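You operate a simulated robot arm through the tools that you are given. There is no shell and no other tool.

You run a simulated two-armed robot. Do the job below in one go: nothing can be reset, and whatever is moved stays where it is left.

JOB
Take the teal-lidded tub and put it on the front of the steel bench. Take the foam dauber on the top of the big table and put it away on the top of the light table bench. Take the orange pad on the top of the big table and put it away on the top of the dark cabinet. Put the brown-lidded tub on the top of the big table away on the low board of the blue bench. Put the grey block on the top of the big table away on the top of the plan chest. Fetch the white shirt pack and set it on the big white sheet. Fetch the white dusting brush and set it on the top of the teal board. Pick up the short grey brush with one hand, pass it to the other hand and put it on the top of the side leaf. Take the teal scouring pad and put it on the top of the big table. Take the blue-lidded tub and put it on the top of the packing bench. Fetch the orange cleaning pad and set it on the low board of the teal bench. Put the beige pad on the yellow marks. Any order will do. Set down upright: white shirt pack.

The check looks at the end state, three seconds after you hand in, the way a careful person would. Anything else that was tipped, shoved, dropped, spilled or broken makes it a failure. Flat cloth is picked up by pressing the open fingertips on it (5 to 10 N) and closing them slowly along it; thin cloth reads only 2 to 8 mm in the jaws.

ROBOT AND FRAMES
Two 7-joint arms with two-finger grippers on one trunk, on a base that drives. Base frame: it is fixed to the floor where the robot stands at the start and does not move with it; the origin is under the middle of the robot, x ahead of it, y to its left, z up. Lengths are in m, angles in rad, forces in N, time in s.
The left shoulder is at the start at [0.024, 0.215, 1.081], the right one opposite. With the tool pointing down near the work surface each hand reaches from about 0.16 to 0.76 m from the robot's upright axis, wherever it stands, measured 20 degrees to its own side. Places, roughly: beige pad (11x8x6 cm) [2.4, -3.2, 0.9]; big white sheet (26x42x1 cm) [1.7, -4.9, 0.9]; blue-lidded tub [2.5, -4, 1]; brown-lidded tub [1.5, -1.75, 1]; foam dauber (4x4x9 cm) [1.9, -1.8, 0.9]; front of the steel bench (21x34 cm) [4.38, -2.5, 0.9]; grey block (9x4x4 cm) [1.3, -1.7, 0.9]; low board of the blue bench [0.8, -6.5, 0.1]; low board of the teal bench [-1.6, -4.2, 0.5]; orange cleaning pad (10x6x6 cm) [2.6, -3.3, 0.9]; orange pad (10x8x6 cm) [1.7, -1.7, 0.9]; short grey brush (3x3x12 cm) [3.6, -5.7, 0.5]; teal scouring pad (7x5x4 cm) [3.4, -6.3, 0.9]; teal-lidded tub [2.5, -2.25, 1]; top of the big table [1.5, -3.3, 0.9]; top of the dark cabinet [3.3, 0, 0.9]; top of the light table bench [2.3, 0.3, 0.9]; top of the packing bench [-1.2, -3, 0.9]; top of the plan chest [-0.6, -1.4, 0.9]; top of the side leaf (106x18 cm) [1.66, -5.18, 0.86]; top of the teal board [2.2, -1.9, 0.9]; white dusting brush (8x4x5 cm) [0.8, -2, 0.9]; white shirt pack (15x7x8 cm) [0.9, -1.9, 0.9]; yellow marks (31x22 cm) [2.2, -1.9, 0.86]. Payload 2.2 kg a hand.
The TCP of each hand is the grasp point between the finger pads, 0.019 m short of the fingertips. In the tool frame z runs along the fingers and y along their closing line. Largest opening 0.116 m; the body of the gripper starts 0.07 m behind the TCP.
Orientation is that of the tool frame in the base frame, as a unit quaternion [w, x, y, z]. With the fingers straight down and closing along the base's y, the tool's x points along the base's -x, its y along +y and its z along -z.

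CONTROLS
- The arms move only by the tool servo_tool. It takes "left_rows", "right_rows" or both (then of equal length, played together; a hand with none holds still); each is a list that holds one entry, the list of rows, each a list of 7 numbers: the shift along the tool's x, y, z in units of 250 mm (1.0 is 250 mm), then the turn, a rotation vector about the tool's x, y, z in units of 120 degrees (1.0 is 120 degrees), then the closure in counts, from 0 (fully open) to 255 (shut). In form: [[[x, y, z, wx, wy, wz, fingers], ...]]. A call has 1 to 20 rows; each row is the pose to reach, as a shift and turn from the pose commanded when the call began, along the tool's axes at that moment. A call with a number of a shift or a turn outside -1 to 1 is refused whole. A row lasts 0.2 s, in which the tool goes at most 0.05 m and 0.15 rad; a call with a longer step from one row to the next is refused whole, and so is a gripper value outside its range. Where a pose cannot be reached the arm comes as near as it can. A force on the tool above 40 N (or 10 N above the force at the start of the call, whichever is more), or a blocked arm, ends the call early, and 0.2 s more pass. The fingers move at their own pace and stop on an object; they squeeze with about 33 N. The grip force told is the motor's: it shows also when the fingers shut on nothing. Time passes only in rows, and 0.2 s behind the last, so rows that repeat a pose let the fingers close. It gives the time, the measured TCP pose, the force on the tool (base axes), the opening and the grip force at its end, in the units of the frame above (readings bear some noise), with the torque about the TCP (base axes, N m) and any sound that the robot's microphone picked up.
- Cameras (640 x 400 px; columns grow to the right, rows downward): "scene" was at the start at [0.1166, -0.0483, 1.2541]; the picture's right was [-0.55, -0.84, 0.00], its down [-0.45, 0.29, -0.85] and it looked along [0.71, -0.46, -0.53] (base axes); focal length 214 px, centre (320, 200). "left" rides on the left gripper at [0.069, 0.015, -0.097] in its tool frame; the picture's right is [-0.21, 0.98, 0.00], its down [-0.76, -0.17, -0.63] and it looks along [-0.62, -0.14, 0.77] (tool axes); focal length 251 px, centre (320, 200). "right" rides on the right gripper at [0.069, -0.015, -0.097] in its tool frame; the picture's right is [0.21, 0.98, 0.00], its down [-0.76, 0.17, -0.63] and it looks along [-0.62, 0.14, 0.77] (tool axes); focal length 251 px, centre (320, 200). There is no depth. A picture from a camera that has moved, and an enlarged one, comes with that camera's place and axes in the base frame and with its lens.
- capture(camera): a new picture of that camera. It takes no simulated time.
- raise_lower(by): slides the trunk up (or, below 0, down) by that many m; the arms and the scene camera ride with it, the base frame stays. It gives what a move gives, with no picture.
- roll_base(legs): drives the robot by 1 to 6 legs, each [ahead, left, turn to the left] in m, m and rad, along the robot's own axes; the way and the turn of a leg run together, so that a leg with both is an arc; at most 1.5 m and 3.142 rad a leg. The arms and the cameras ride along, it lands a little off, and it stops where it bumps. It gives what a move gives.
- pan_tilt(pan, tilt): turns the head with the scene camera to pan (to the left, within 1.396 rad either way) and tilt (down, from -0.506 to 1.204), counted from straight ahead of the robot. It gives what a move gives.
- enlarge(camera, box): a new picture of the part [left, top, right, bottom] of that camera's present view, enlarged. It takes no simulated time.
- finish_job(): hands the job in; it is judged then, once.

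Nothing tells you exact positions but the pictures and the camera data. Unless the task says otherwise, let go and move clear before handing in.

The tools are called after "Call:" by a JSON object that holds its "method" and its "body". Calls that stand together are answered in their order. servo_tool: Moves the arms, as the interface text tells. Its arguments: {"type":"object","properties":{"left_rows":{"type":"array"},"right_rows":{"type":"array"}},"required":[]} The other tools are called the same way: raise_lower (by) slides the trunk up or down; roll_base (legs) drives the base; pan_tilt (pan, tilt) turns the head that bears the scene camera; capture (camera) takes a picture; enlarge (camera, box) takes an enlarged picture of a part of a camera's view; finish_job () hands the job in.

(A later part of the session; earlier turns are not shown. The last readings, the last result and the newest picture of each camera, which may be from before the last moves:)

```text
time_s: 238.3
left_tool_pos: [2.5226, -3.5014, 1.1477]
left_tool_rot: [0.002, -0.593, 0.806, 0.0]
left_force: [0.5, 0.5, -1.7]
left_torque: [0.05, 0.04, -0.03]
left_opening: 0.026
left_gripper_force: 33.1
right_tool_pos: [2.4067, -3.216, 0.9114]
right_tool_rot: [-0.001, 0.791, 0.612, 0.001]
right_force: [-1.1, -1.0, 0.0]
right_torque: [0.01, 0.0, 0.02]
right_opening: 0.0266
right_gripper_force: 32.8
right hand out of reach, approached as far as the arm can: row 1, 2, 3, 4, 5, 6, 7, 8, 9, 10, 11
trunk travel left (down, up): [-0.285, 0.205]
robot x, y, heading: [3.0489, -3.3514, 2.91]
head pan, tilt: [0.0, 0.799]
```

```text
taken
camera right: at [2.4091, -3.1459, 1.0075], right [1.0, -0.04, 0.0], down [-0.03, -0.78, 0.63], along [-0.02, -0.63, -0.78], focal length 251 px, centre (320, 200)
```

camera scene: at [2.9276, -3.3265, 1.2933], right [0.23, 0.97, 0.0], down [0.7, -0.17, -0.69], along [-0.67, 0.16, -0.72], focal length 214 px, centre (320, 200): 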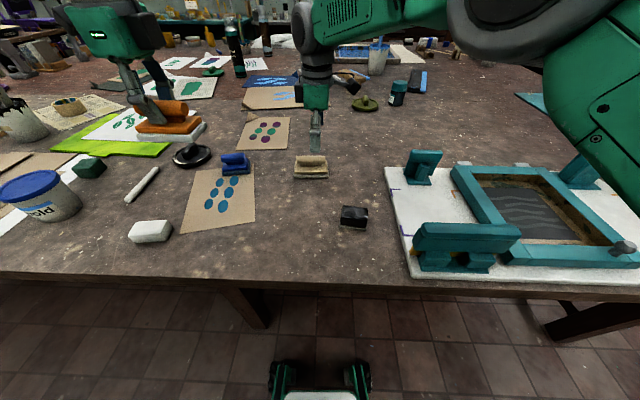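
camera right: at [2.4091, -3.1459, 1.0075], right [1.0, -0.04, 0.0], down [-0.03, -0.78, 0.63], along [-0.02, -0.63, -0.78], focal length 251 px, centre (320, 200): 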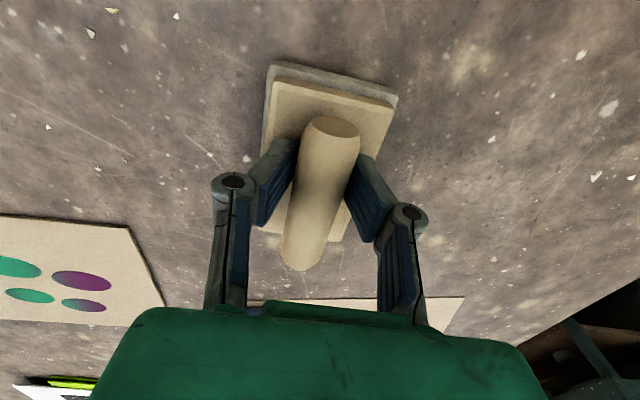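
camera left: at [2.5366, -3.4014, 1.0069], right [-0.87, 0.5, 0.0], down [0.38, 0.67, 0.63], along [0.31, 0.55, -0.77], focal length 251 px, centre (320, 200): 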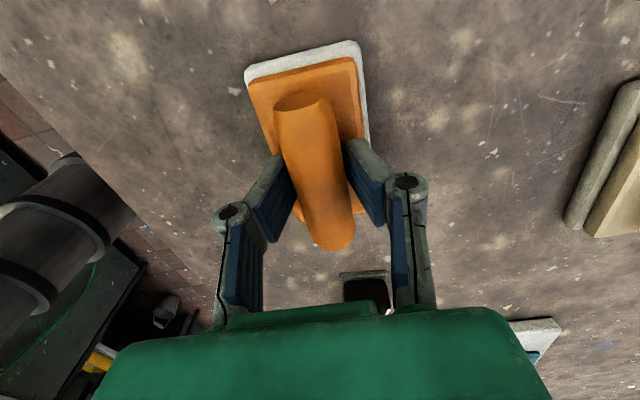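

Beige pad held. Lift and pull in both hands, then drive around the table corner to the front.

Call:
{"method": "servo_tool", "body": {"right_rows": [[[0, 0, -0.1, 0, 0, 0, 255], [0, 0.05, -0.22, 0, 0, 0, 255], [0, 0.13, -0.36, 0, 0, 0, 255], [0, 0.22, -0.5, 0, 0, 0, 255], [0, 0.32, -0.64, 0, 0, 0, 255], [0, 0.42, -0.78, 0, 0, 0, 255], [0, 0.54, -0.9, 0, 0, 0, 255], [-0.05, 0.66, -0.95, 0, 0, 0, 255], [0, 0.78, -0.95, 0, 0, 0, 255], [0, 0.9, -0.95, 0, 0, 0, 255]]], "left_rows": [[[0, 0, 0, 0, 0, 0, 255], [0, 0, 0, 0, 0, 0, 255], [0, 0, 0, 0, 0, 0, 255], [0.05, -0.1, 0, 0, 0, 0, 255], [0.1, -0.2, 0, 0, 0, 0, 255], [0.15, -0.3, 0, 0, 0, 0, 255], [0.2, -0.4, 0, 0, 0, 0, 255], [0.2, -0.5, 0, 0, 0, 0, 255], [0.2, -0.6, 0, 0, 0, 0, 255], [0.2, -0.6, 0, 0, 0, 0, 255]]]}}

Call:
{"method": "capture", "body": {"camera": "scene"}}

```text
time_s: 240.5
left_tool_pos: [2.6524, -3.5881, 1.1485]
left_tool_rot: [-0.002, -0.592, 0.806, -0.002]
left_force: [-0.4, 0.0, -0.7]
left_torque: [0.0, -0.01, 0.02]
left_opening: 0.0263
left_gripper_force: 32.6
right_tool_pos: [2.6302, -3.2686, 1.1504]
right_tool_rot: [0.0, 0.791, 0.612, -0.001]
right_force: [1.3, 0.4, -1.4]
right_torque: [-0.06, 0.04, -0.02]
right_opening: 0.0267
right_gripper_force: 32.9
trunk travel left (down, up): [-0.285, 0.205]
robot x, y, heading: [3.051, -3.355, 2.905]
head pan, tilt: [0.0, 0.799]
```

```text
taken
camera scene: at [2.9312, -3.3247, 1.2936], right [0.23, 0.97, 0.0], down [0.7, -0.17, -0.7], along [-0.68, 0.16, -0.72], focal length 214 px, centre (320, 200)
```

scene: 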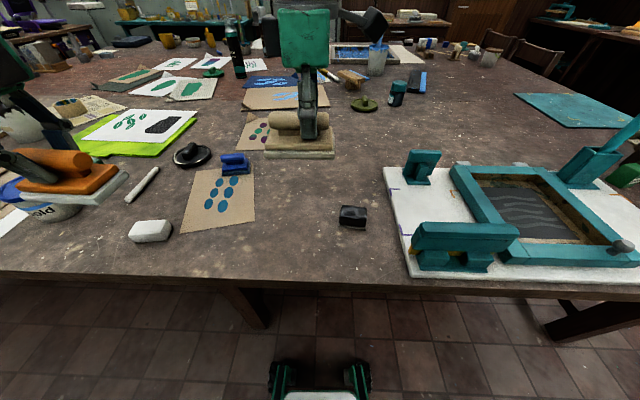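

Both pads are held clear above the table. Driving out and around to the front.

Call:
{"method": "roll_base", "body": {"legs": [[-0.35, 0, 0], [0, 0, -1.434], [1.4, 0, 0], [0.74, 0, 0], [0, 0, 1.377], [1.04, 0, 0]]}}

Call:
{"method": "roll_base", "body": {"legs": [[0, 0, 1.62], [0.2, 0, 0]]}}

Call:
{"method": "pan_tilt", "body": {"pan": 0.0, "tilt": 0.75}}

Call:
{"method": "capture", "body": {"camera": "scene"}}

```text
time_s: 264.7
left_tool_pos: [2.2359, -1.2087, 1.1481]
left_tool_rot: [-0.001, -0.555, 0.832, -0.001]
left_force: [0.5, 1.1, 0.1]
left_torque: [-0.02, 0.01, 0.0]
left_opening: 0.0262
left_gripper_force: 33.0
right_tool_pos: [2.2416, -0.89, 1.1503]
right_tool_rot: [0.001, 0.819, 0.574, 0.0]
right_force: [-1.0, 0.2, -0.8]
right_torque: [0.02, -0.02, 0.01]
right_opening: 0.0265
right_gripper_force: 33.0
trunk travel left (down, up): [-0.285, 0.205]
robot x, y, heading: [2.657, -1.0079, 2.812]
head pan, tilt: [0.0, 0.799]
```

```text
time_s: 270.2
left_tool_pos: [2.7721, -1.5968, 1.1576]
left_tool_rot: [0.003, 0.984, -0.179, 0.018]
left_force: [-1.6, -0.1, -1.1]
left_torque: [-0.03, -0.16, 0.0]
left_opening: 0.0266
left_gripper_force: 32.7
right_tool_pos: [2.4515, -1.603, 1.1501]
right_tool_rot: [0.017, 0.157, 0.987, -0.003]
right_force: [-1.7, 0.7, -1.7]
right_torque: [0.01, -0.14, 0.0]
right_opening: 0.0267
right_gripper_force: 32.6
trunk travel left (down, up): [-0.285, 0.205]
robot x, y, heading: [2.594, -1.1966, -1.86]
head pan, tilt: [0.0, 0.799]
```

```text
time_s: 270.8
left_tool_pos: [2.7829, -1.5993, 1.1534]
left_tool_rot: [0.002, 0.983, -0.181, 0.012]
left_force: [0.0, -0.1, -0.4]
left_torque: [0.01, -0.01, 0.0]
left_opening: 0.0262
left_gripper_force: 33.2
right_tool_pos: [2.4612, -1.604, 1.1518]
right_tool_rot: [0.01, 0.158, 0.987, -0.002]
right_force: [-0.8, -0.4, -1.9]
right_torque: [0.02, -0.08, -0.02]
right_opening: 0.0265
right_gripper_force: 33.1
trunk travel left (down, up): [-0.285, 0.205]
robot x, y, heading: [2.5905, -1.1973, -1.864]
head pan, tilt: [0.0, 0.75]
```

```text
taken
camera scene: at [2.5547, -1.3159, 1.2973], right [-0.96, 0.29, 0.0], down [0.19, 0.66, -0.73], along [-0.21, -0.7, -0.69], focal length 214 px, centre (320, 200)
```

scene: 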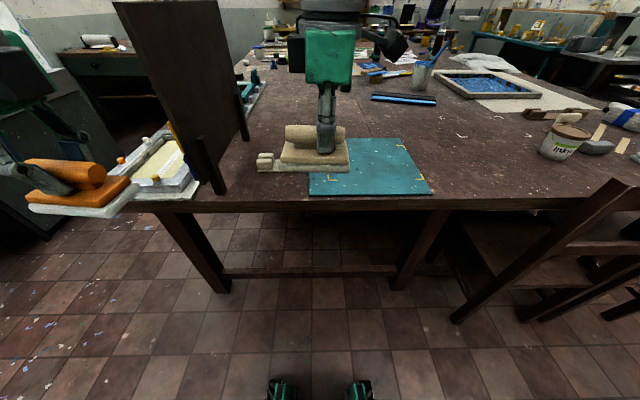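

Teal board with the yellow marks is ahead to the right. Shift the left hand outward a bit, then close in 0.16 m.

Call:
{"method": "servo_tool", "body": {"left_rows": [[[0.1, 0, 0, 0, 0, 0, 255], [0.2, 0, 0, 0, 0, 0, 255], [0.3, 0, 0, 0, 0, 0, 255], [0.3, 0, 0, 0, 0, 0, 255]]]}}

Call:
{"method": "roll_base", "body": {"legs": [[0.16, 0, 0]]}}

Call:
{"method": "servo_tool", "body": {"left_rows": [[[0, 0, 0, 0, 0, 0, 255], [0, 0, 0, 0, 0, 0, 255], [0, 0, 0, 0, 0, 0, 255], [0, 0, 0, 0, 0, 0, 255], [0, 0, 0, 0, 0, 0, 255], [0, 0, 0, 0, 0, 0, 255], [0, 0, 0, 0, 0, 0, 255], [0, 0, 0, 0, 0, 0, 255], [0, 0, 0, 0, 0, 0, 255], [0, 0, 0, 0, 0, 0, 255]]]}}

Call:
{"method": "capture", "body": {"camera": "scene"}}

Call:
{"method": "capture", "body": {"camera": "right"}}

```text
time_s: 272.0
left_tool_pos: [2.8491, -1.621, 1.1585]
left_tool_rot: [0.004, 0.983, -0.182, 0.015]
left_force: [-0.3, 0.7, -0.8]
left_torque: [-0.03, 0.01, -0.01]
left_opening: 0.0266
left_gripper_force: 32.6
right_tool_pos: [2.4571, -1.5987, 1.1533]
right_tool_rot: [0.011, 0.158, 0.987, -0.003]
right_force: [0.3, -0.4, -0.4]
right_torque: [-0.02, 0.04, 0.0]
right_opening: 0.0265
right_gripper_force: 32.7
trunk travel left (down, up): [-0.285, 0.205]
robot x, y, heading: [2.5874, -1.1976, -1.86]
head pan, tilt: [0.0, 0.75]
stopped in row 4 (left hand): the arm was blocked; the commanded pose is now the measured one
```

```text
time_s: 273.4
left_tool_pos: [2.7937, -1.7723, 1.1604]
left_tool_rot: [0.005, 0.983, -0.183, 0.018]
left_force: [0.4, 0.5, -0.7]
left_torque: [0.0, 0.0, -0.03]
left_opening: 0.0263
left_gripper_force: 32.6
right_tool_pos: [2.4016, -1.7509, 1.1558]
right_tool_rot: [0.013, 0.159, 0.987, -0.004]
right_force: [-0.7, 0.5, 0.0]
right_torque: [0.01, -0.06, -0.02]
right_opening: 0.0268
right_gripper_force: 32.4
trunk travel left (down, up): [-0.285, 0.205]
robot x, y, heading: [2.5391, -1.3465, -1.865]
head pan, tilt: [0.0, 0.75]
```

```text
time_s: 275.6
left_tool_pos: [2.8063, -1.775, 1.1576]
left_tool_rot: [0.005, 0.983, -0.183, 0.011]
left_force: [0.3, -0.5, -0.8]
left_torque: [0.0, 0.04, 0.01]
left_opening: 0.0262
left_gripper_force: 32.5
right_tool_pos: [2.4162, -1.7539, 1.1552]
right_tool_rot: [0.01, 0.159, 0.987, -0.004]
right_force: [1.2, -0.5, -2.5]
right_torque: [0.01, 0.08, 0.01]
right_opening: 0.0268
right_gripper_force: 32.3
trunk travel left (down, up): [-0.285, 0.205]
robot x, y, heading: [2.5424, -1.348, -1.861]
head pan, tilt: [0.0, 0.75]
```

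```text
taken
camera scene: at [2.5096, -1.4688, 1.2974], right [-0.96, 0.29, 0.01], down [0.19, 0.66, -0.73], along [-0.21, -0.7, -0.68], focal length 214 px, centre (320, 200)
```

scene: 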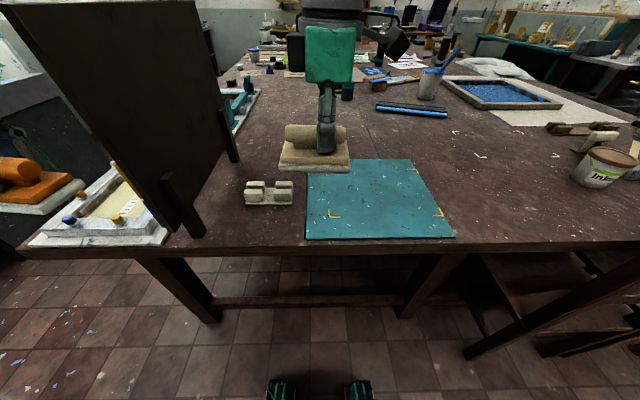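

```text
taken
camera right: at [2.3443, -1.7455, 1.2492], right [0.1, 0.99, -0.01], down [0.76, -0.07, 0.65], along [0.64, -0.07, -0.76], focal length 251 px, centre (320, 200)
```

right: 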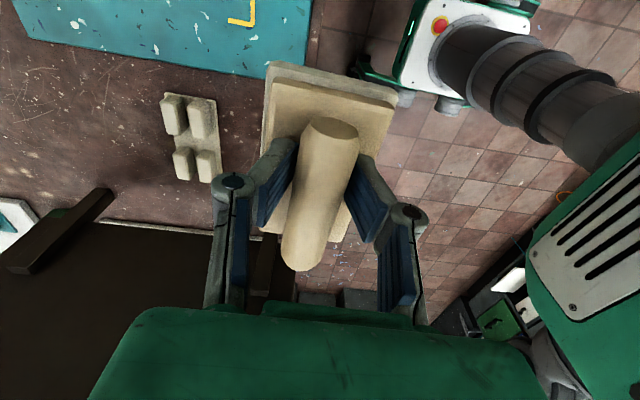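

Moving the beige pad over the centre of the yellow marks (2.20,-1.90) and part-way down.

Call:
{"method": "servo_tool", "body": {"right_rows": [[[0.08, -0.1, 0, -0.001, 0.005, 0, 255], [0.16, -0.2, 0, -0.002, 0.01, 0, 255], [0.24, -0.3, 0, -0.002, 0.01, 0, 255], [0.32, -0.4, 0, -0.002, 0.01, 0, 255], [0.4, -0.5, 0, -0.002, 0.01, 0, 255], [0.48, -0.6, 0, -0.002, 0.01, 0, 255], [0.56, -0.7, 0, -0.002, 0.01, 0, 255], [0.636, -0.82, 0, -0.002, 0.01, 0, 255], [0.636, -0.82, 0.12, -0.002, 0.01, 0, 255], [0.636, -0.82, 0.24, -0.002, 0.01, 0, 255], [0.636, -0.82, 0.36, -0.002, 0.01, 0, 255], [0.636, -0.82, 0.48, -0.002, 0.01, 0, 255], [0.636, -0.82, 0.6, -0.002, 0.01, 0, 255], [0.636, -0.82, 0.7, -0.002, 0.01, 0, 255], [0.636, -0.82, 0.7, -0.002, 0.01, 0, 255], [0.636, -0.82, 0.7, -0.002, 0.01, 0, 255]]]}}

Call:
{"method": "capture", "body": {"camera": "right"}}

Call:
{"method": "capture", "body": {"camera": "scene"}}

```text
time_s: 279.0
left_tool_pos: [2.7966, -1.7721, 1.1603]
left_tool_rot: [0.004, 0.983, -0.183, 0.017]
left_force: [0.5, -0.3, -0.3]
left_torque: [-0.02, 0.01, -0.01]
left_opening: 0.0266
left_gripper_force: 33.6
right_tool_pos: [2.1943, -1.8992, 0.9752]
right_tool_rot: [0.002, 0.159, 0.987, 0.0]
right_force: [0.0, -0.1, -1.3]
right_torque: [-0.02, 0.02, -0.02]
right_opening: 0.0267
right_gripper_force: 32.8
trunk travel left (down, up): [-0.285, 0.205]
robot x, y, heading: [2.5351, -1.3468, -1.863]
head pan, tilt: [0.0, 0.75]
```

```text
taken
camera right: at [2.1232, -1.891, 1.0709], right [0.1, 0.99, 0.0], down [0.77, -0.08, 0.64], along [0.63, -0.07, -0.77], focal length 251 px, centre (320, 200)
```

right: 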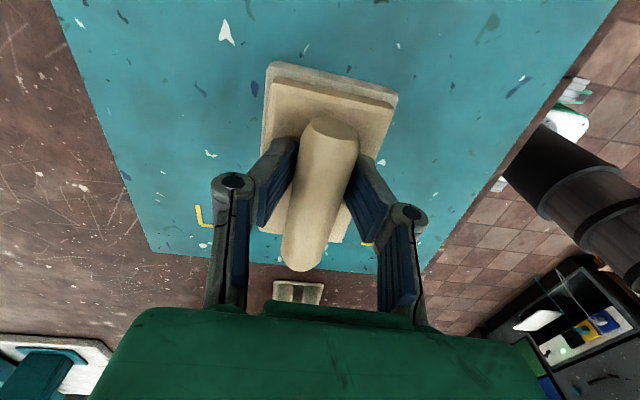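

```text
taken
camera scene: at [2.4946, -1.4658, 1.2973], right [-0.96, 0.29, 0.0], down [0.2, 0.65, -0.73], along [-0.21, -0.7, -0.69], focal length 214 px, centre (320, 200)
```

scene: 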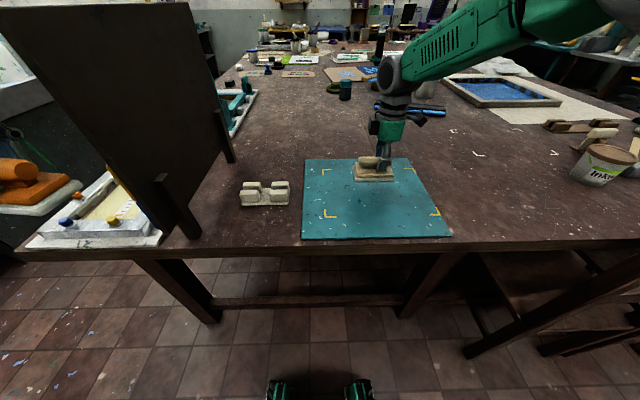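

Centred over the marks. Lower to contact.

Call:
{"method": "servo_tool", "body": {"right_rows": [[[0, 0, 0.06, 0, 0, 0, 255], [0, 0, 0.12, 0, 0, 0, 255], [0, 0, 0.16, 0, 0, 0, 255], [0, 0, 0.16, 0, 0, 0, 255]]]}}

Call:
{"method": "servo_tool", "body": {"right_rows": [[[0, 0, 0.02, 0, 0, 0, 255], [0, 0, 0.04, 0, 0, 0, 255], [0, 0, 0.04, 0, 0, 0, 255]]]}}

```text
time_s: 280.0
left_tool_pos: [2.8135, -1.7766, 1.1569]
left_tool_rot: [0.003, 0.983, -0.182, 0.009]
left_force: [-0.5, 0.0, -1.7]
left_torque: [0.01, 0.01, 0.03]
left_opening: 0.0263
left_gripper_force: 32.7
right_tool_pos: [2.2089, -1.9024, 0.9388]
right_tool_rot: [-0.003, 0.158, 0.987, -0.001]
right_force: [1.4, -1.2, -1.7]
right_torque: [0.04, 0.1, 0.01]
right_opening: 0.0268
right_gripper_force: 33.1
trunk travel left (down, up): [-0.285, 0.205]
robot x, y, heading: [2.545, -1.3462, -1.861]
head pan, tilt: [0.0, 0.75]
```

```text
time_s: 280.8
left_tool_pos: [2.8074, -1.7755, 1.1578]
left_tool_rot: [0.004, 0.983, -0.183, 0.012]
left_force: [-0.8, 0.1, -0.1]
left_torque: [0.03, 0.01, -0.01]
left_opening: 0.0267
left_gripper_force: 33.4
right_tool_pos: [2.2049, -1.9008, 0.9278]
right_tool_rot: [-0.001, 0.159, 0.987, 0.0]
right_force: [0.4, 0.3, -2.2]
right_torque: [0.09, 0.08, 0.01]
right_opening: 0.0265
right_gripper_force: 32.7
trunk travel left (down, up): [-0.285, 0.205]
robot x, y, heading: [2.5406, -1.3463, -1.861]
head pan, tilt: [0.0, 0.75]
```

Call:
{"method": "servo_tool", "body": {"right_rows": [[[0, 0, 0.016, 0, 0, 0, 255], [0, 0, 0.028, 0, 0, 0, 255], [0, 0, 0.028, 0, 0, 0, 255]]]}}

Call:
{"method": "servo_tool", "body": {"right_rows": [[[0, 0, 0.012, 0, 0, 0, 255], [0, 0, 0.016, 0, 0, 0, 255], [0, 0, 0.016, 0, 0, 0, 255]]]}}

```text
time_s: 281.6
left_tool_pos: [2.7997, -1.7729, 1.1591]
left_tool_rot: [0.005, 0.983, -0.183, 0.015]
left_force: [1.0, 0.1, -1.0]
left_torque: [0.04, 0.02, 0.02]
left_opening: 0.0264
left_gripper_force: 33.0
right_tool_pos: [2.1964, -1.8982, 0.919]
right_tool_rot: [0.002, 0.16, 0.987, 0.0]
right_force: [0.4, 0.2, -1.5]
right_torque: [0.02, 0.07, 0.01]
right_opening: 0.0266
right_gripper_force: 33.1
trunk travel left (down, up): [-0.285, 0.205]
robot x, y, heading: [2.5391, -1.3493, -1.862]
head pan, tilt: [0.0, 0.75]
```

```text
time_s: 282.4
left_tool_pos: [2.7906, -1.7694, 1.1628]
left_tool_rot: [0.005, 0.983, -0.184, 0.018]
left_force: [0.0, 0.0, -0.6]
left_torque: [0.01, -0.01, 0.0]
left_opening: 0.0263
left_gripper_force: 33.4
right_tool_pos: [2.1854, -1.8963, 0.9181]
right_tool_rot: [0.003, 0.163, 0.987, -0.004]
right_force: [-10.7, 1.7, 23.2]
right_torque: [-0.38, -0.72, -0.12]
right_opening: 0.0268
right_gripper_force: 33.2
trunk travel left (down, up): [-0.285, 0.205]
robot x, y, heading: [2.536, -1.3466, -1.864]
head pan, tilt: [0.0, 0.75]
```

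Contact. Release and rise.

Call:
{"method": "servo_tool", "body": {"right_rows": [[[0, 0, -0.008, 0, 0, 0, 255], [0, 0, -0.008, 0, 0, 0, 180], [0, 0, -0.008, 0, 0, 0, 110], [0, 0, -0.008, 0, 0, 0, 60], [0, 0, -0.008, 0, 0, 0, 40], [0, 0, -0.06, 0, 0, 0, 40], [0, 0, -0.14, 0, 0, 0, 40], [0, 0, -0.26, 0, 0, 0, 40], [0, 0, -0.38, 0, 0, 0, 40], [0, 0, -0.5, 0, 0, 0, 40], [0, 0, -0.62, 0, 0, 0, 40], [0, 0, -0.74, 0, 0, 0, 40], [0, 0, -0.86, 0, 0, 0, 40]]]}}

Call:
{"method": "enlarge", "body": {"camera": "scene", "box": [220, 110, 480, 270]}}

Call:
{"method": "capture", "body": {"camera": "right"}}

```text
time_s: 285.2
left_tool_pos: [2.7976, -1.7719, 1.1602]
left_tool_rot: [0.005, 0.983, -0.183, 0.015]
left_force: [-0.3, -0.5, -0.7]
left_torque: [-0.02, 0.03, -0.04]
left_opening: 0.0261
left_gripper_force: 32.3
right_tool_pos: [2.1957, -1.8973, 1.1346]
right_tool_rot: [0.003, 0.159, 0.987, -0.001]
right_force: [-0.1, 0.1, 0.5]
right_torque: [-0.02, 0.05, 0.03]
right_opening: 0.0978
right_gripper_force: 0.1
trunk travel left (down, up): [-0.285, 0.205]
robot x, y, heading: [2.5374, -1.3481, -1.868]
head pan, tilt: [0.0, 0.75]
```

```text
2.46 times, centred on (350, 190) of scene
camera zoom: at [2.5043, -1.4677, 1.2974], right [-0.96, 0.29, 0.0], down [0.19, 0.66, -0.73], along [-0.21, -0.7, -0.68], focal length 528 px, centre (246, 225)
```

zoom: 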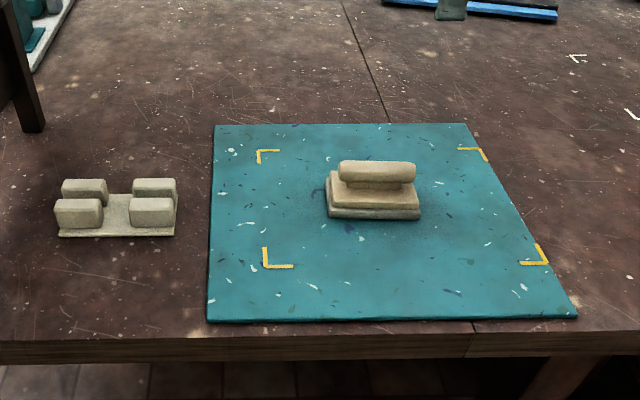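

```text
taken
camera right: at [2.1249, -1.8908, 1.2295], right [0.1, 0.99, 0.0], down [0.77, -0.08, 0.64], along [0.63, -0.07, -0.77], focal length 251 px, centre (320, 200)
```

right: 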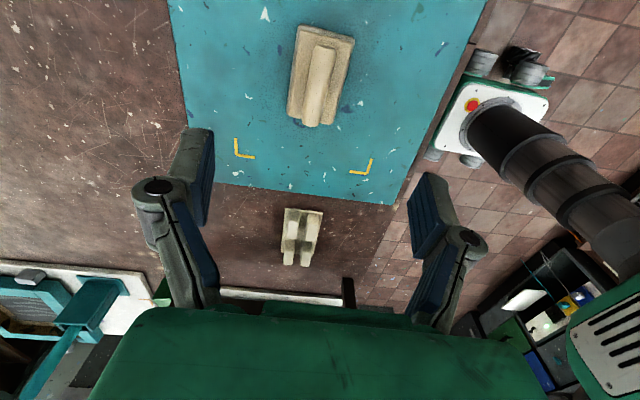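

Beige pad is inside the marks. Next the grey block (about (1.31,-1.72)) with the right hand; I'll go round in front of the chairs.

Call:
{"method": "servo_tool", "body": {"right_rows": [[[0, 0.1, 0, 0, 0, 0, 0], [0, 0.2, 0, 0, 0, 0, 0], [0, 0.3, 0, 0, 0, 0, 0], [0, 0.4, 0, 0, 0, 0, 0], [0, 0.5, 0, 0, 0, 0, 0], [0, 0.5, 0, 0, 0, 0, 0]]]}}

Call:
{"method": "roll_base", "body": {"legs": [[-0.3, 0, 0], [0, 0, -1.342], [0.916, 0, 0], [0, 0, 1.377]]}}

Call:
{"method": "pan_tilt", "body": {"pan": -0.3, "tilt": 0.8}}

Call:
{"method": "pan_tilt", "body": {"pan": -0.3, "tilt": 0.8}}

Call:
{"method": "capture", "body": {"camera": "scene"}}

Call:
{"method": "capture", "body": {"camera": "right"}}

```text
time_s: 286.6
left_tool_pos: [2.7932, -1.7722, 1.1616]
left_tool_rot: [0.005, 0.983, -0.183, 0.019]
left_force: [0.2, -0.7, -1.6]
left_torque: [0.02, 0.01, 0.0]
left_opening: 0.0264
left_gripper_force: 33.6
right_tool_pos: [2.226, -1.7768, 1.1298]
right_tool_rot: [0.004, 0.16, 0.987, 0.001]
right_force: [0.1, 0.6, -0.2]
right_torque: [0.01, -0.02, 0.0]
right_opening: 0.1161
right_gripper_force: 0.0
trunk travel left (down, up): [-0.285, 0.205]
robot x, y, heading: [2.5401, -1.348, -1.864]
head pan, tilt: [0.0, 0.75]
```

```text
time_s: 299.8
left_tool_pos: [1.9811, -1.4012, 1.1618]
left_tool_rot: [0.004, 0.984, -0.179, 0.018]
left_force: [-1.0, 0.4, -0.5]
left_torque: [0.01, -0.02, 0.01]
left_opening: 0.0264
left_gripper_force: 33.3
right_tool_pos: [1.4158, -1.4117, 1.1306]
right_tool_rot: [0.004, 0.157, 0.988, -0.002]
right_force: [0.0, 0.3, 0.0]
right_torque: [-0.02, 0.02, 0.02]
right_opening: 0.1159
right_gripper_force: 0.1
trunk travel left (down, up): [-0.285, 0.205]
robot x, y, heading: [1.7221, -0.9811, -1.858]
head pan, tilt: [0.0, 0.75]
```

```text
time_s: 300.6
left_tool_pos: [1.982, -1.3983, 1.1618]
left_tool_rot: [0.004, 0.983, -0.181, 0.019]
left_force: [-0.3, -0.4, -1.4]
left_torque: [-0.02, -0.01, -0.02]
left_opening: 0.0262
left_gripper_force: 33.0
right_tool_pos: [1.4164, -1.4087, 1.1322]
right_tool_rot: [0.003, 0.157, 0.988, -0.003]
right_force: [-1.5, 0.3, -0.2]
right_torque: [0.01, 0.01, -0.02]
right_opening: 0.116
right_gripper_force: 0.1
trunk travel left (down, up): [-0.285, 0.205]
robot x, y, heading: [1.7237, -0.9819, -1.855]
head pan, tilt: [-0.3, 0.799]
```

```text
time_s: 301.2
left_tool_pos: [1.9818, -1.3984, 1.1617]
left_tool_rot: [0.005, 0.984, -0.18, 0.017]
left_force: [-0.7, 0.7, -1.1]
left_torque: [0.03, 0.01, -0.01]
left_opening: 0.0263
left_gripper_force: 32.9
right_tool_pos: [1.417, -1.4084, 1.1318]
right_tool_rot: [0.005, 0.158, 0.988, -0.002]
right_force: [0.1, -0.2, 0.4]
right_torque: [0.01, -0.03, -0.02]
right_opening: 0.1161
right_gripper_force: 0.1
trunk travel left (down, up): [-0.285, 0.205]
robot x, y, heading: [1.7238, -0.9818, -1.856]
head pan, tilt: [-0.3, 0.799]
```

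```text
taken
camera scene: at [1.667, -1.0867, 1.2935], right [-0.83, 0.55, 0.0], down [0.4, 0.6, -0.7], along [-0.39, -0.58, -0.72], focal length 214 px, centre (320, 200)
```

scene: 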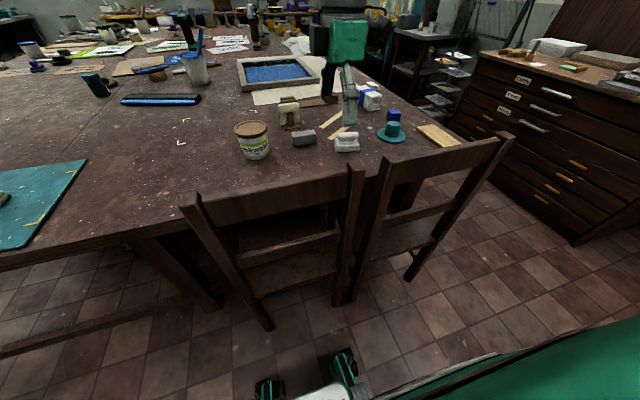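

```text
taken
camera right: at [1.3466, -1.4013, 1.2273], right [0.1, 1.0, -0.01], down [0.77, -0.07, 0.64], along [0.63, -0.07, -0.77], focal length 251 px, centre (320, 200)
```

right: 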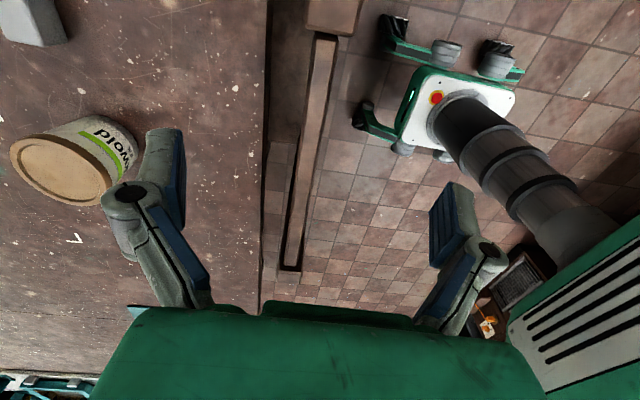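

The grey block is at (1.315,-1.725). I'll ease forward 0.15 m (about 7 cm short of the chair backs).

Call:
{"method": "roll_base", "body": {"legs": [[0.15, 0, 0]]}}

Call:
{"method": "servo_tool", "body": {"right_rows": [[[0, 0, 0, 0, 0, 0, 0], [0, 0, 0, 0, 0, 0, 0], [0, 0, 0, 0, 0, 0, 0], [0, 0, 0, 0, 0, 0, 0], [0, 0, 0, 0, 0, 0, 0], [0, 0, 0, 0, 0, 0, 0], [0, 0, 0, 0, 0, 0, 0], [0, 0, 0, 0, 0, 0, 0], [0, 0, 0, 0, 0, 0, 0], [0, 0, 0, 0, 0, 0, 0]]]}}

Call:
{"method": "capture", "body": {"camera": "scene"}}

Call:
{"method": "capture", "body": {"camera": "right"}}

```text
time_s: 302.5
left_tool_pos: [1.9419, -1.5449, 1.1614]
left_tool_rot: [0.005, 0.983, -0.18, 0.016]
left_force: [0.0, -0.2, -0.8]
left_torque: [0.01, 0.02, -0.02]
left_opening: 0.0266
left_gripper_force: 32.8
right_tool_pos: [1.3774, -1.5537, 1.1326]
right_tool_rot: [0.002, 0.157, 0.988, -0.003]
right_force: [0.1, -0.6, -0.2]
right_torque: [0.04, 0.02, 0.02]
right_opening: 0.1158
right_gripper_force: 0.0
trunk travel left (down, up): [-0.285, 0.205]
robot x, y, heading: [1.6787, -1.1231, -1.862]
head pan, tilt: [-0.3, 0.799]
```

```text
time_s: 304.7
left_tool_pos: [1.9412, -1.5429, 1.1618]
left_tool_rot: [0.007, 0.983, -0.181, 0.018]
left_force: [-0.3, -0.5, -0.6]
left_torque: [-0.01, -0.03, 0.01]
left_opening: 0.0264
left_gripper_force: 33.4
right_tool_pos: [1.3768, -1.5528, 1.1334]
right_tool_rot: [0.003, 0.157, 0.988, -0.004]
right_force: [-0.3, -0.8, 0.6]
right_torque: [-0.03, -0.01, -0.06]
right_opening: 0.1159
right_gripper_force: 0.1
trunk travel left (down, up): [-0.285, 0.205]
robot x, y, heading: [1.6786, -1.1228, -1.856]
head pan, tilt: [-0.3, 0.799]
```

```text
taken
camera scene: at [1.624, -1.2324, 1.2935], right [-0.83, 0.55, 0.0], down [0.4, 0.6, -0.7], along [-0.39, -0.58, -0.72], focal length 214 px, centre (320, 200)
```

scene: 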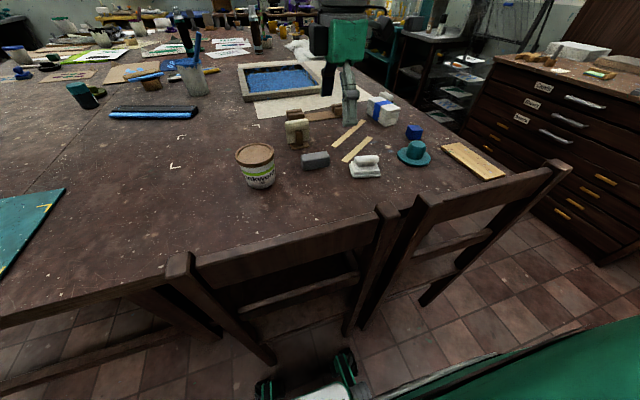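

```text
taken
camera right: at [1.3048, -1.5453, 1.2279], right [0.1, 1.0, -0.01], down [0.77, -0.07, 0.64], along [0.63, -0.07, -0.77], focal length 251 px, centre (320, 200)
```

right: 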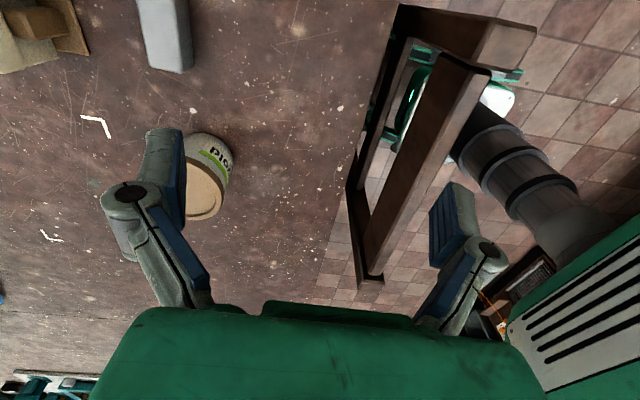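

Grey block centre about (1.316,-1.715), long side across. Moving over it and down to just above.

Call:
{"method": "servo_tool", "body": {"right_rows": [[[0.005, -0.12, 0, -0.003, 0.003, 0, 0], [0.01, -0.24, 0, -0.003, 0.003, 0, 0], [0.015, -0.36, 0, -0.003, 0.003, 0, 0], [0.02, -0.48, 0, -0.003, 0.003, 0, 0], [0.025, -0.6, 0, -0.003, 0.003, 0, 0], [0.03, -0.696, 0, -0.003, 0.003, 0, 0], [0.03, -0.696, 0.12, -0.003, 0.003, 0, 0], [0.03, -0.696, 0.24, -0.003, 0.003, 0, 0], [0.03, -0.696, 0.36, -0.003, 0.003, 0, 0], [0.03, -0.696, 0.48, -0.003, 0.003, 0, 0], [0.03, -0.696, 0.6, -0.003, 0.003, 0, 0], [0.03, -0.696, 0.68, -0.003, 0.003, 0, 0], [0.03, -0.696, 0.68, -0.003, 0.003, 0, 0]]]}}

Call:
{"method": "capture", "body": {"camera": "right"}}

Call:
{"method": "enlarge", "body": {"camera": "scene", "box": [240, 100, 440, 220]}}

```text
time_s: 307.5
left_tool_pos: [1.9397, -1.544, 1.1622]
left_tool_rot: [0.007, 0.983, -0.18, 0.017]
left_force: [0.8, -0.1, -1.4]
left_torque: [0.0, -0.03, -0.02]
left_opening: 0.0262
left_gripper_force: 32.8
right_tool_pos: [1.3149, -1.7175, 0.9635]
right_tool_rot: [0.0, 0.157, 0.988, 0.001]
right_force: [-0.2, -0.8, -0.2]
right_torque: [-0.01, 0.01, -0.01]
right_opening: 0.1164
right_gripper_force: 0.0
trunk travel left (down, up): [-0.285, 0.205]
robot x, y, heading: [1.6812, -1.1266, -1.854]
head pan, tilt: [-0.3, 0.799]
```

```text
taken
camera right: at [1.2447, -1.7101, 1.0594], right [0.1, 1.0, 0.0], down [0.77, -0.08, 0.63], along [0.63, -0.06, -0.77], focal length 251 px, centre (320, 200)
```

right: 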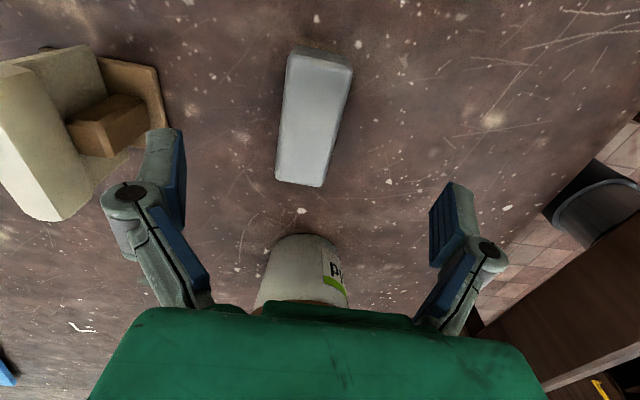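

```text
3.20 times, centred on (340, 160) of scene
camera zoom: at [1.6239, -1.2334, 1.2935], right [-0.83, 0.55, 0.0], down [0.4, 0.6, -0.69], along [-0.39, -0.58, -0.72], focal length 686 px, centre (256, 328)
```

zoom: 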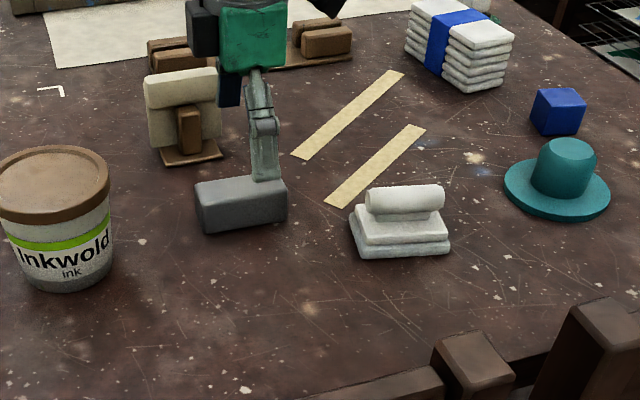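

Aligned well. Lower and grip the block.

Call:
{"method": "servo_tool", "body": {"right_rows": [[[0, -0.015, 0.1, 0, 0, 0, 0], [0, -0.015, 0.2, 0, 0, 0, 0], [0, -0.015, 0.27, 0, 0, 0, 0], [0, -0.015, 0.3, 0, 0, 0, 0], [0, -0.015, 0.3, 0, 0, 0, 80], [0, -0.015, 0.3, 0, 0, 0, 140], [0, -0.015, 0.3, 0, 0, 0, 255], [0, -0.015, 0.3, 0, 0, 0, 255], [0, -0.015, 0.3, 0, 0, 0, 255]]]}}

Call:
{"method": "servo_tool", "body": {"right_rows": [[[0, 0.0, -0.1, 0, 0, 0, 255], [0, 0.0, -0.22, 0, 0, 0, 255], [0, 0.05, -0.36, 0, 0, 0, 255], [0, 0.1, -0.5, 0, 0, 0, 255], [0, 0.2, -0.64, 0, 0, 0, 255], [0, 0.32, -0.78, 0, 0, 0, 255], [0, 0.44, -0.92, 0, 0, 0, 255], [0, 0.58, -1.0, 0, 0, 0, 255], [0, 0.7, -1.0, 0, 0, 0, 255], [0, 0.7, -1.0, 0, 0, 0, 255]]]}}

Call:
{"method": "capture", "body": {"camera": "right"}}

```text
time_s: 309.5
left_tool_pos: [1.9403, -1.5436, 1.1614]
left_tool_rot: [0.006, 0.984, -0.18, 0.017]
left_force: [-0.1, -0.6, -1.9]
left_torque: [0.03, 0.01, 0.0]
left_opening: 0.0266
left_gripper_force: 32.9
right_tool_pos: [1.3133, -1.7217, 0.8873]
right_tool_rot: [0.001, 0.156, 0.988, 0.001]
right_force: [0.3, -0.4, 1.2]
right_torque: [-0.01, 0.01, 0.07]
right_opening: 0.0398
right_gripper_force: 32.9
trunk travel left (down, up): [-0.285, 0.205]
robot x, y, heading: [1.6823, -1.1265, -1.859]
head pan, tilt: [-0.3, 0.799]
```

```text
time_s: 311.7
left_tool_pos: [1.9404, -1.544, 1.1608]
left_tool_rot: [0.007, 0.983, -0.181, 0.018]
left_force: [0.4, -0.1, -0.5]
left_torque: [-0.01, 0.0, -0.02]
left_opening: 0.0263
left_gripper_force: 32.9
right_tool_pos: [1.3675, -1.5549, 1.1372]
right_tool_rot: [0.002, 0.158, 0.988, 0.002]
right_force: [0.1, 0.2, -0.6]
right_torque: [-0.01, 0.0, 0.0]
right_opening: 0.0399
right_gripper_force: 32.9
trunk travel left (down, up): [-0.285, 0.205]
robot x, y, heading: [1.6833, -1.1246, -1.853]
head pan, tilt: [-0.3, 0.799]
```

```text
taken
camera right: at [1.2967, -1.5485, 1.234], right [0.1, 1.0, 0.0], down [0.77, -0.08, 0.63], along [0.63, -0.06, -0.77], focal length 251 px, centre (320, 200)
```

right: 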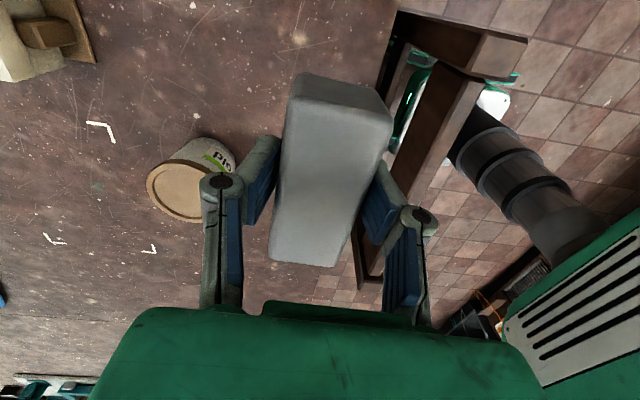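

Block held. Now to the plan chest, still carrying the orange cleaning pad in the left hand.

Call:
{"method": "roll_base", "body": {"legs": [[-0.3, 0, 0], [0, 0, -1.245], [1.4, 0, 0], [0, 0, 0.6]]}}

Call:
{"method": "pan_tilt", "body": {"pan": -0.4, "tilt": 0.6}}

Call:
{"method": "capture", "body": {"camera": "scene"}}

```text
time_s: 325.1
left_tool_pos: [0.3138, -1.3978, 1.1633]
left_tool_rot: [0.011, 0.878, -0.479, 0.015]
left_force: [-0.7, 0.0, -1.2]
left_torque: [-0.01, -0.01, 0.03]
left_opening: 0.0262
left_gripper_force: 33.1
right_tool_pos: [-0.1539, -1.0665, 1.139]
right_tool_rot: [0.001, 0.458, 0.889, 0.001]
right_force: [-1.2, -0.7, -1.0]
right_torque: [-0.01, 0.0, -0.01]
right_opening: 0.04
right_gripper_force: 32.8
trunk travel left (down, up): [-0.285, 0.205]
robot x, y, heading: [0.3546, -0.9047, -2.494]
head pan, tilt: [-0.3, 0.799]
```

```text
time_s: 325.9
left_tool_pos: [0.3157, -1.3957, 1.1624]
left_tool_rot: [0.012, 0.877, -0.479, 0.015]
left_force: [-0.8, 0.6, -1.2]
left_torque: [-0.02, 0.0, 0.01]
left_opening: 0.0265
left_gripper_force: 33.2
right_tool_pos: [-0.1529, -1.0635, 1.1397]
right_tool_rot: [0.001, 0.459, 0.889, -0.001]
right_force: [0.6, -0.3, -1.0]
right_torque: [0.02, 0.04, 0.02]
right_opening: 0.0399
right_gripper_force: 32.8
trunk travel left (down, up): [-0.285, 0.205]
robot x, y, heading: [0.3566, -0.9059, -2.496]
head pan, tilt: [-0.4, 0.6]
```

```text
taken
camera scene: at [0.2338, -0.9544, 1.3104], right [-0.24, 0.97, 0.0], down [0.55, 0.14, -0.82], along [-0.8, -0.2, -0.57], focal length 214 px, centre (320, 200)
```

scene: 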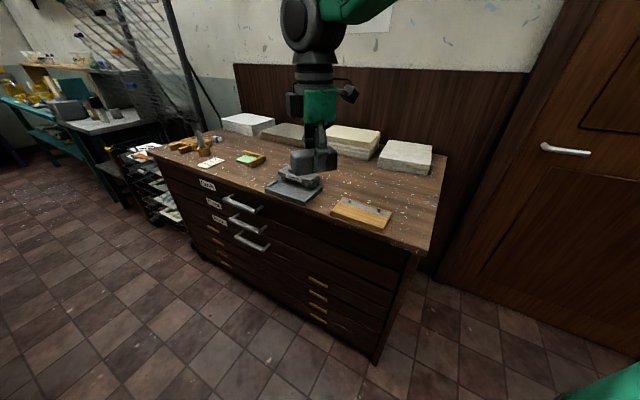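

I see the plan chest top: yellow board, clamp and green box along the front, stacks at the back. Let me see it from the hand camera too.

Call:
{"method": "capture", "body": {"camera": "right"}}

Call:
{"method": "enlarge", "body": {"camera": "scene", "box": [140, 90, 460, 290]}}

```text
taken
camera right: at [-0.2041, -1.0158, 1.2356], right [0.67, 0.74, 0.0], down [0.57, -0.52, 0.63], along [0.47, -0.43, -0.77], focal length 251 px, centre (320, 200)
```

right: 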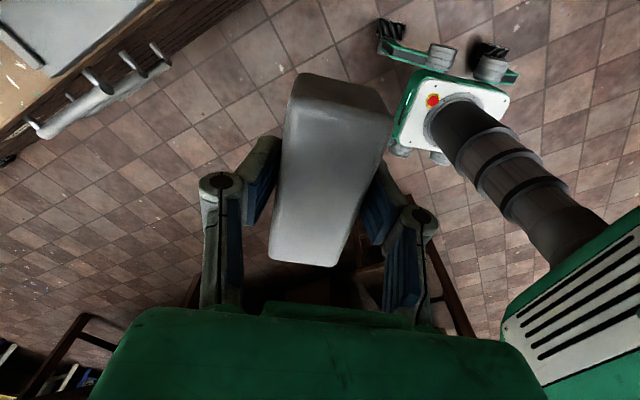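

```text
2.00 times, centred on (300, 190) of scene
camera zoom: at [0.2338, -0.9544, 1.3104], right [-0.24, 0.97, 0.0], down [0.55, 0.14, -0.82], along [-0.8, -0.2, -0.57], focal length 429 px, centre (360, 220)
```

zoom: 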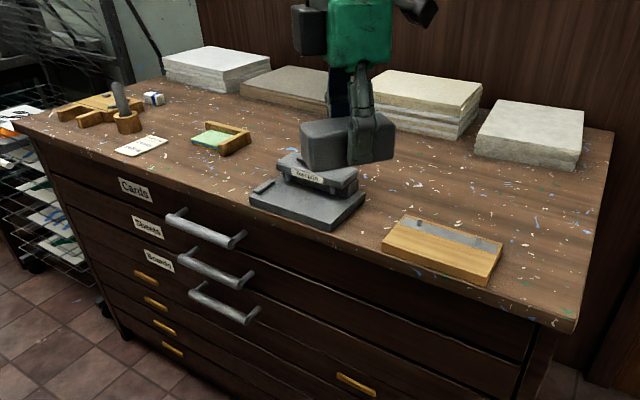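

There's a free patch on the chest between the clamp, the yellow board and the back stacks, near (-0.52,-1.0). Driving into position facing the chest.

Call:
{"method": "roll_base", "body": {"legs": [[0, 0, 0.29], [0.42, 0, 0], [0, 0, -1.167]]}}

Call:
{"method": "pan_tilt", "body": {"pan": -0.1, "tilt": 0.8}}

Call:
{"method": "pan_tilt", "body": {"pan": -0.1, "tilt": 0.8}}

Call:
{"method": "capture", "body": {"camera": "scene"}}

Call:
{"method": "capture", "body": {"camera": "right"}}

```text
time_s: 332.3
left_tool_pos: [-0.2921, -1.5222, 1.1643]
left_tool_rot: [-0.019, -0.592, 0.806, -0.01]
left_force: [-0.7, 0.5, -2.1]
left_torque: [0.01, -0.02, 0.03]
left_opening: 0.0265
left_gripper_force: 33.4
right_tool_pos: [-0.337, -0.951, 1.1392]
right_tool_rot: [0.002, 0.791, 0.612, -0.002]
right_force: [0.7, 0.7, -1.0]
right_torque: [-0.01, -0.04, -0.02]
right_opening: 0.0397
right_gripper_force: 32.5
trunk travel left (down, up): [-0.285, 0.205]
robot x, y, heading: [0.1049, -1.2412, 2.916]
head pan, tilt: [-0.4, 0.6]
```

```text
time_s: 333.1
left_tool_pos: [-0.2893, -1.5246, 1.1655]
left_tool_rot: [-0.02, -0.593, 0.805, -0.009]
left_force: [-0.4, -0.3, -1.5]
left_torque: [0.03, -0.03, 0.01]
left_opening: 0.0267
left_gripper_force: 33.3
right_tool_pos: [-0.3361, -0.952, 1.1412]
right_tool_rot: [0.001, 0.791, 0.611, -0.002]
right_force: [-0.6, 0.1, -0.9]
right_torque: [-0.02, -0.01, 0.04]
right_opening: 0.0396
right_gripper_force: 33.1
trunk travel left (down, up): [-0.285, 0.205]
robot x, y, heading: [0.1046, -1.243, 2.915]
head pan, tilt: [-0.099, 0.799]
```

```text
time_s: 333.7
left_tool_pos: [-0.2907, -1.5257, 1.1648]
left_tool_rot: [-0.018, -0.593, 0.805, -0.007]
left_force: [0.4, -0.5, -1.1]
left_torque: [0.03, -0.01, 0.03]
left_opening: 0.0264
left_gripper_force: 33.2
right_tool_pos: [-0.3376, -0.9543, 1.1417]
right_tool_rot: [0.001, 0.792, 0.611, -0.002]
right_force: [0.3, -0.4, -0.5]
right_torque: [0.03, -0.04, 0.02]
right_opening: 0.0398
right_gripper_force: 33.1
trunk travel left (down, up): [-0.285, 0.205]
robot x, y, heading: [0.1058, -1.2388, 2.918]
head pan, tilt: [-0.099, 0.799]
```

```text
taken
camera scene: at [-0.0139, -1.2079, 1.2935], right [0.32, 0.95, 0.0], down [0.68, -0.23, -0.7], along [-0.66, 0.22, -0.72], focal length 214 px, centre (320, 200)
```

scene: 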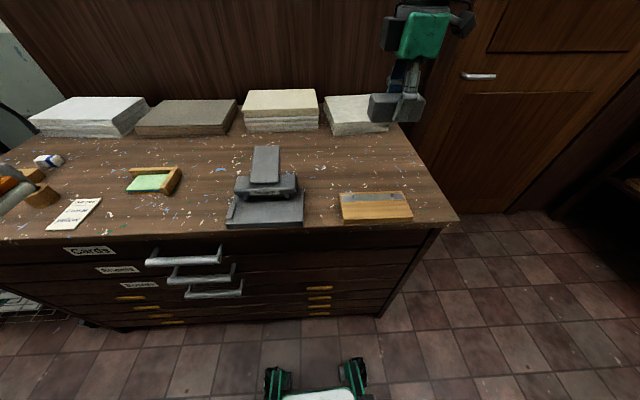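

```text
taken
camera right: at [-0.3333, -0.8835, 1.2365], right [1.0, -0.04, 0.0], down [-0.03, -0.77, 0.63], along [-0.03, -0.63, -0.77], focal length 251 px, centre (320, 200)
```

right: 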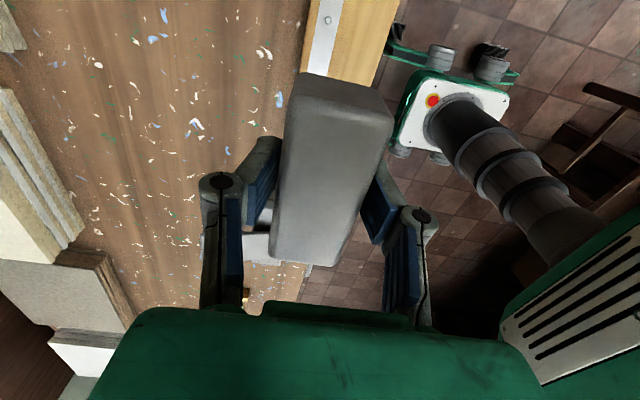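

Target patch about (-0.49,-0.95). Move over and partly down.

Call:
{"method": "servo_tool", "body": {"right_rows": [[[-0.03, -0.12, 0, 0, 0, 0, 255], [-0.06, -0.24, 0, 0, 0, 0, 255], [-0.09, -0.36, 0, 0, 0, 0, 255], [-0.12, -0.48, 0, 0, 0, 0, 255], [-0.14, -0.594, 0, 0, 0, 0, 255], [-0.14, -0.594, 0.12, 0, 0, 0, 255], [-0.14, -0.594, 0.24, 0, 0, 0, 255], [-0.14, -0.594, 0.36, 0, 0, 0, 255], [-0.14, -0.594, 0.48, 0, 0, 0, 255], [-0.14, -0.594, 0.6, 0, 0, 0, 255], [-0.14, -0.594, 0.7, 0, 0, 0, 255], [-0.14, -0.594, 0.7, 0, 0, 0, 255]]]}}

Call:
{"method": "capture", "body": {"camera": "scene"}}

Call:
{"method": "capture", "body": {"camera": "right"}}

```text
time_s: 336.3
left_tool_pos: [-0.2894, -1.5248, 1.1653]
left_tool_rot: [-0.02, -0.592, 0.805, -0.008]
left_force: [0.3, -0.4, -0.3]
left_torque: [0.02, 0.01, 0.02]
left_opening: 0.0263
left_gripper_force: 32.7
right_tool_pos: [-0.4894, -0.9493, 0.9663]
right_tool_rot: [0.0, 0.792, 0.611, -0.002]
right_force: [0.0, -0.5, -1.0]
right_torque: [-0.01, 0.03, -0.02]
right_opening: 0.0401
right_gripper_force: 33.0
trunk travel left (down, up): [-0.285, 0.205]
robot x, y, heading: [0.1075, -1.241, 2.916]
head pan, tilt: [-0.099, 0.799]
```

```text
taken
camera scene: at [-0.0146, -1.2067, 1.2934], right [0.32, 0.95, 0.0], down [0.68, -0.23, -0.69], along [-0.66, 0.22, -0.72], focal length 214 px, centre (320, 200)
```

scene: 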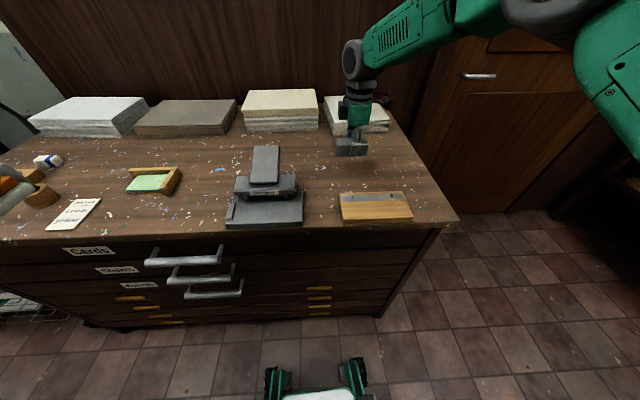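

```text
taken
camera right: at [-0.4864, -0.8784, 1.0625], right [1.0, -0.04, 0.0], down [-0.03, -0.77, 0.64], along [-0.03, -0.63, -0.77], focal length 251 px, centre (320, 200)
```

right: 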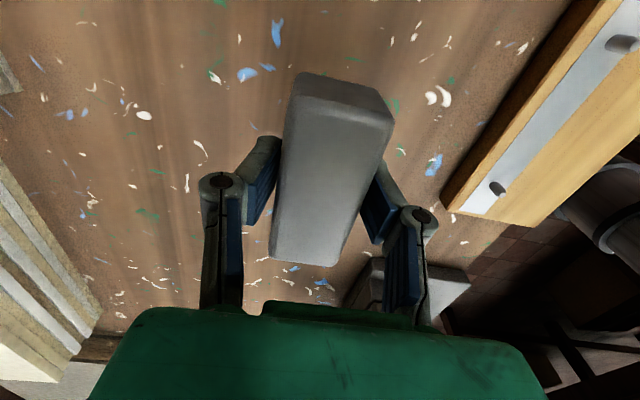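

Clear spot. Lower in steps to contact.

Call:
{"method": "servo_tool", "body": {"right_rows": [[[0, 0, 0.06, 0, 0, 0, 255], [0, 0, 0.12, 0, 0, 0, 255], [0, 0, 0.17, 0, 0, 0, 255], [0, 0, 0.17, 0, 0, 0, 255]]]}}

Call:
{"method": "servo_tool", "body": {"right_rows": [[[0, 0, 0.02, 0, 0, 0, 255], [0, 0, 0.04, 0, 0, 0, 255], [0, 0, 0.04, 0, 0, 0, 255]]]}}

Call:
{"method": "servo_tool", "body": {"right_rows": [[[0, 0, 0.02, 0, 0, 0, 255], [0, 0, 0.03, 0, 0, 0, 255], [0, 0, 0.03, 0, 0, 0, 255]]]}}

```text
time_s: 337.3
left_tool_pos: [-0.2894, -1.5239, 1.1644]
left_tool_rot: [-0.02, -0.593, 0.805, -0.008]
left_force: [0.2, 0.8, -1.4]
left_torque: [0.03, 0.06, 0.01]
left_opening: 0.0264
left_gripper_force: 32.9
right_tool_pos: [-0.4881, -0.9497, 0.9233]
right_tool_rot: [0.0, 0.791, 0.612, -0.002]
right_force: [-0.2, 0.2, -0.9]
right_torque: [0.0, -0.02, -0.01]
right_opening: 0.0398
right_gripper_force: 33.0
trunk travel left (down, up): [-0.285, 0.205]
robot x, y, heading: [0.1053, -1.2393, 2.917]
head pan, tilt: [-0.099, 0.799]
```

```text
time_s: 338.1
left_tool_pos: [-0.2897, -1.524, 1.165]
left_tool_rot: [-0.019, -0.593, 0.805, -0.009]
left_force: [-0.8, 0.0, -0.9]
left_torque: [0.0, -0.03, -0.01]
left_opening: 0.0263
left_gripper_force: 33.2
right_tool_pos: [-0.4896, -0.951, 0.914]
right_tool_rot: [0.0, 0.792, 0.611, -0.002]
right_force: [-0.6, -0.3, -0.6]
right_torque: [0.01, -0.01, -0.01]
right_opening: 0.04
right_gripper_force: 32.9
trunk travel left (down, up): [-0.285, 0.205]
robot x, y, heading: [0.1082, -1.2404, 2.916]
head pan, tilt: [-0.099, 0.799]
```

```text
time_s: 338.9
left_tool_pos: [-0.2887, -1.5245, 1.1646]
left_tool_rot: [-0.019, -0.593, 0.805, -0.007]
left_force: [0.1, -0.4, -0.6]
left_torque: [0.0, 0.0, -0.01]
left_opening: 0.0261
left_gripper_force: 33.4
right_tool_pos: [-0.4882, -0.9495, 0.9077]
right_tool_rot: [-0.001, 0.792, 0.611, -0.003]
right_force: [0.0, 0.3, 9.1]
right_torque: [0.4, -0.3, 0.01]
right_opening: 0.0398
right_gripper_force: 33.1
trunk travel left (down, up): [-0.285, 0.205]
robot x, y, heading: [0.106, -1.2379, 2.917]
head pan, tilt: [-0.099, 0.799]
```

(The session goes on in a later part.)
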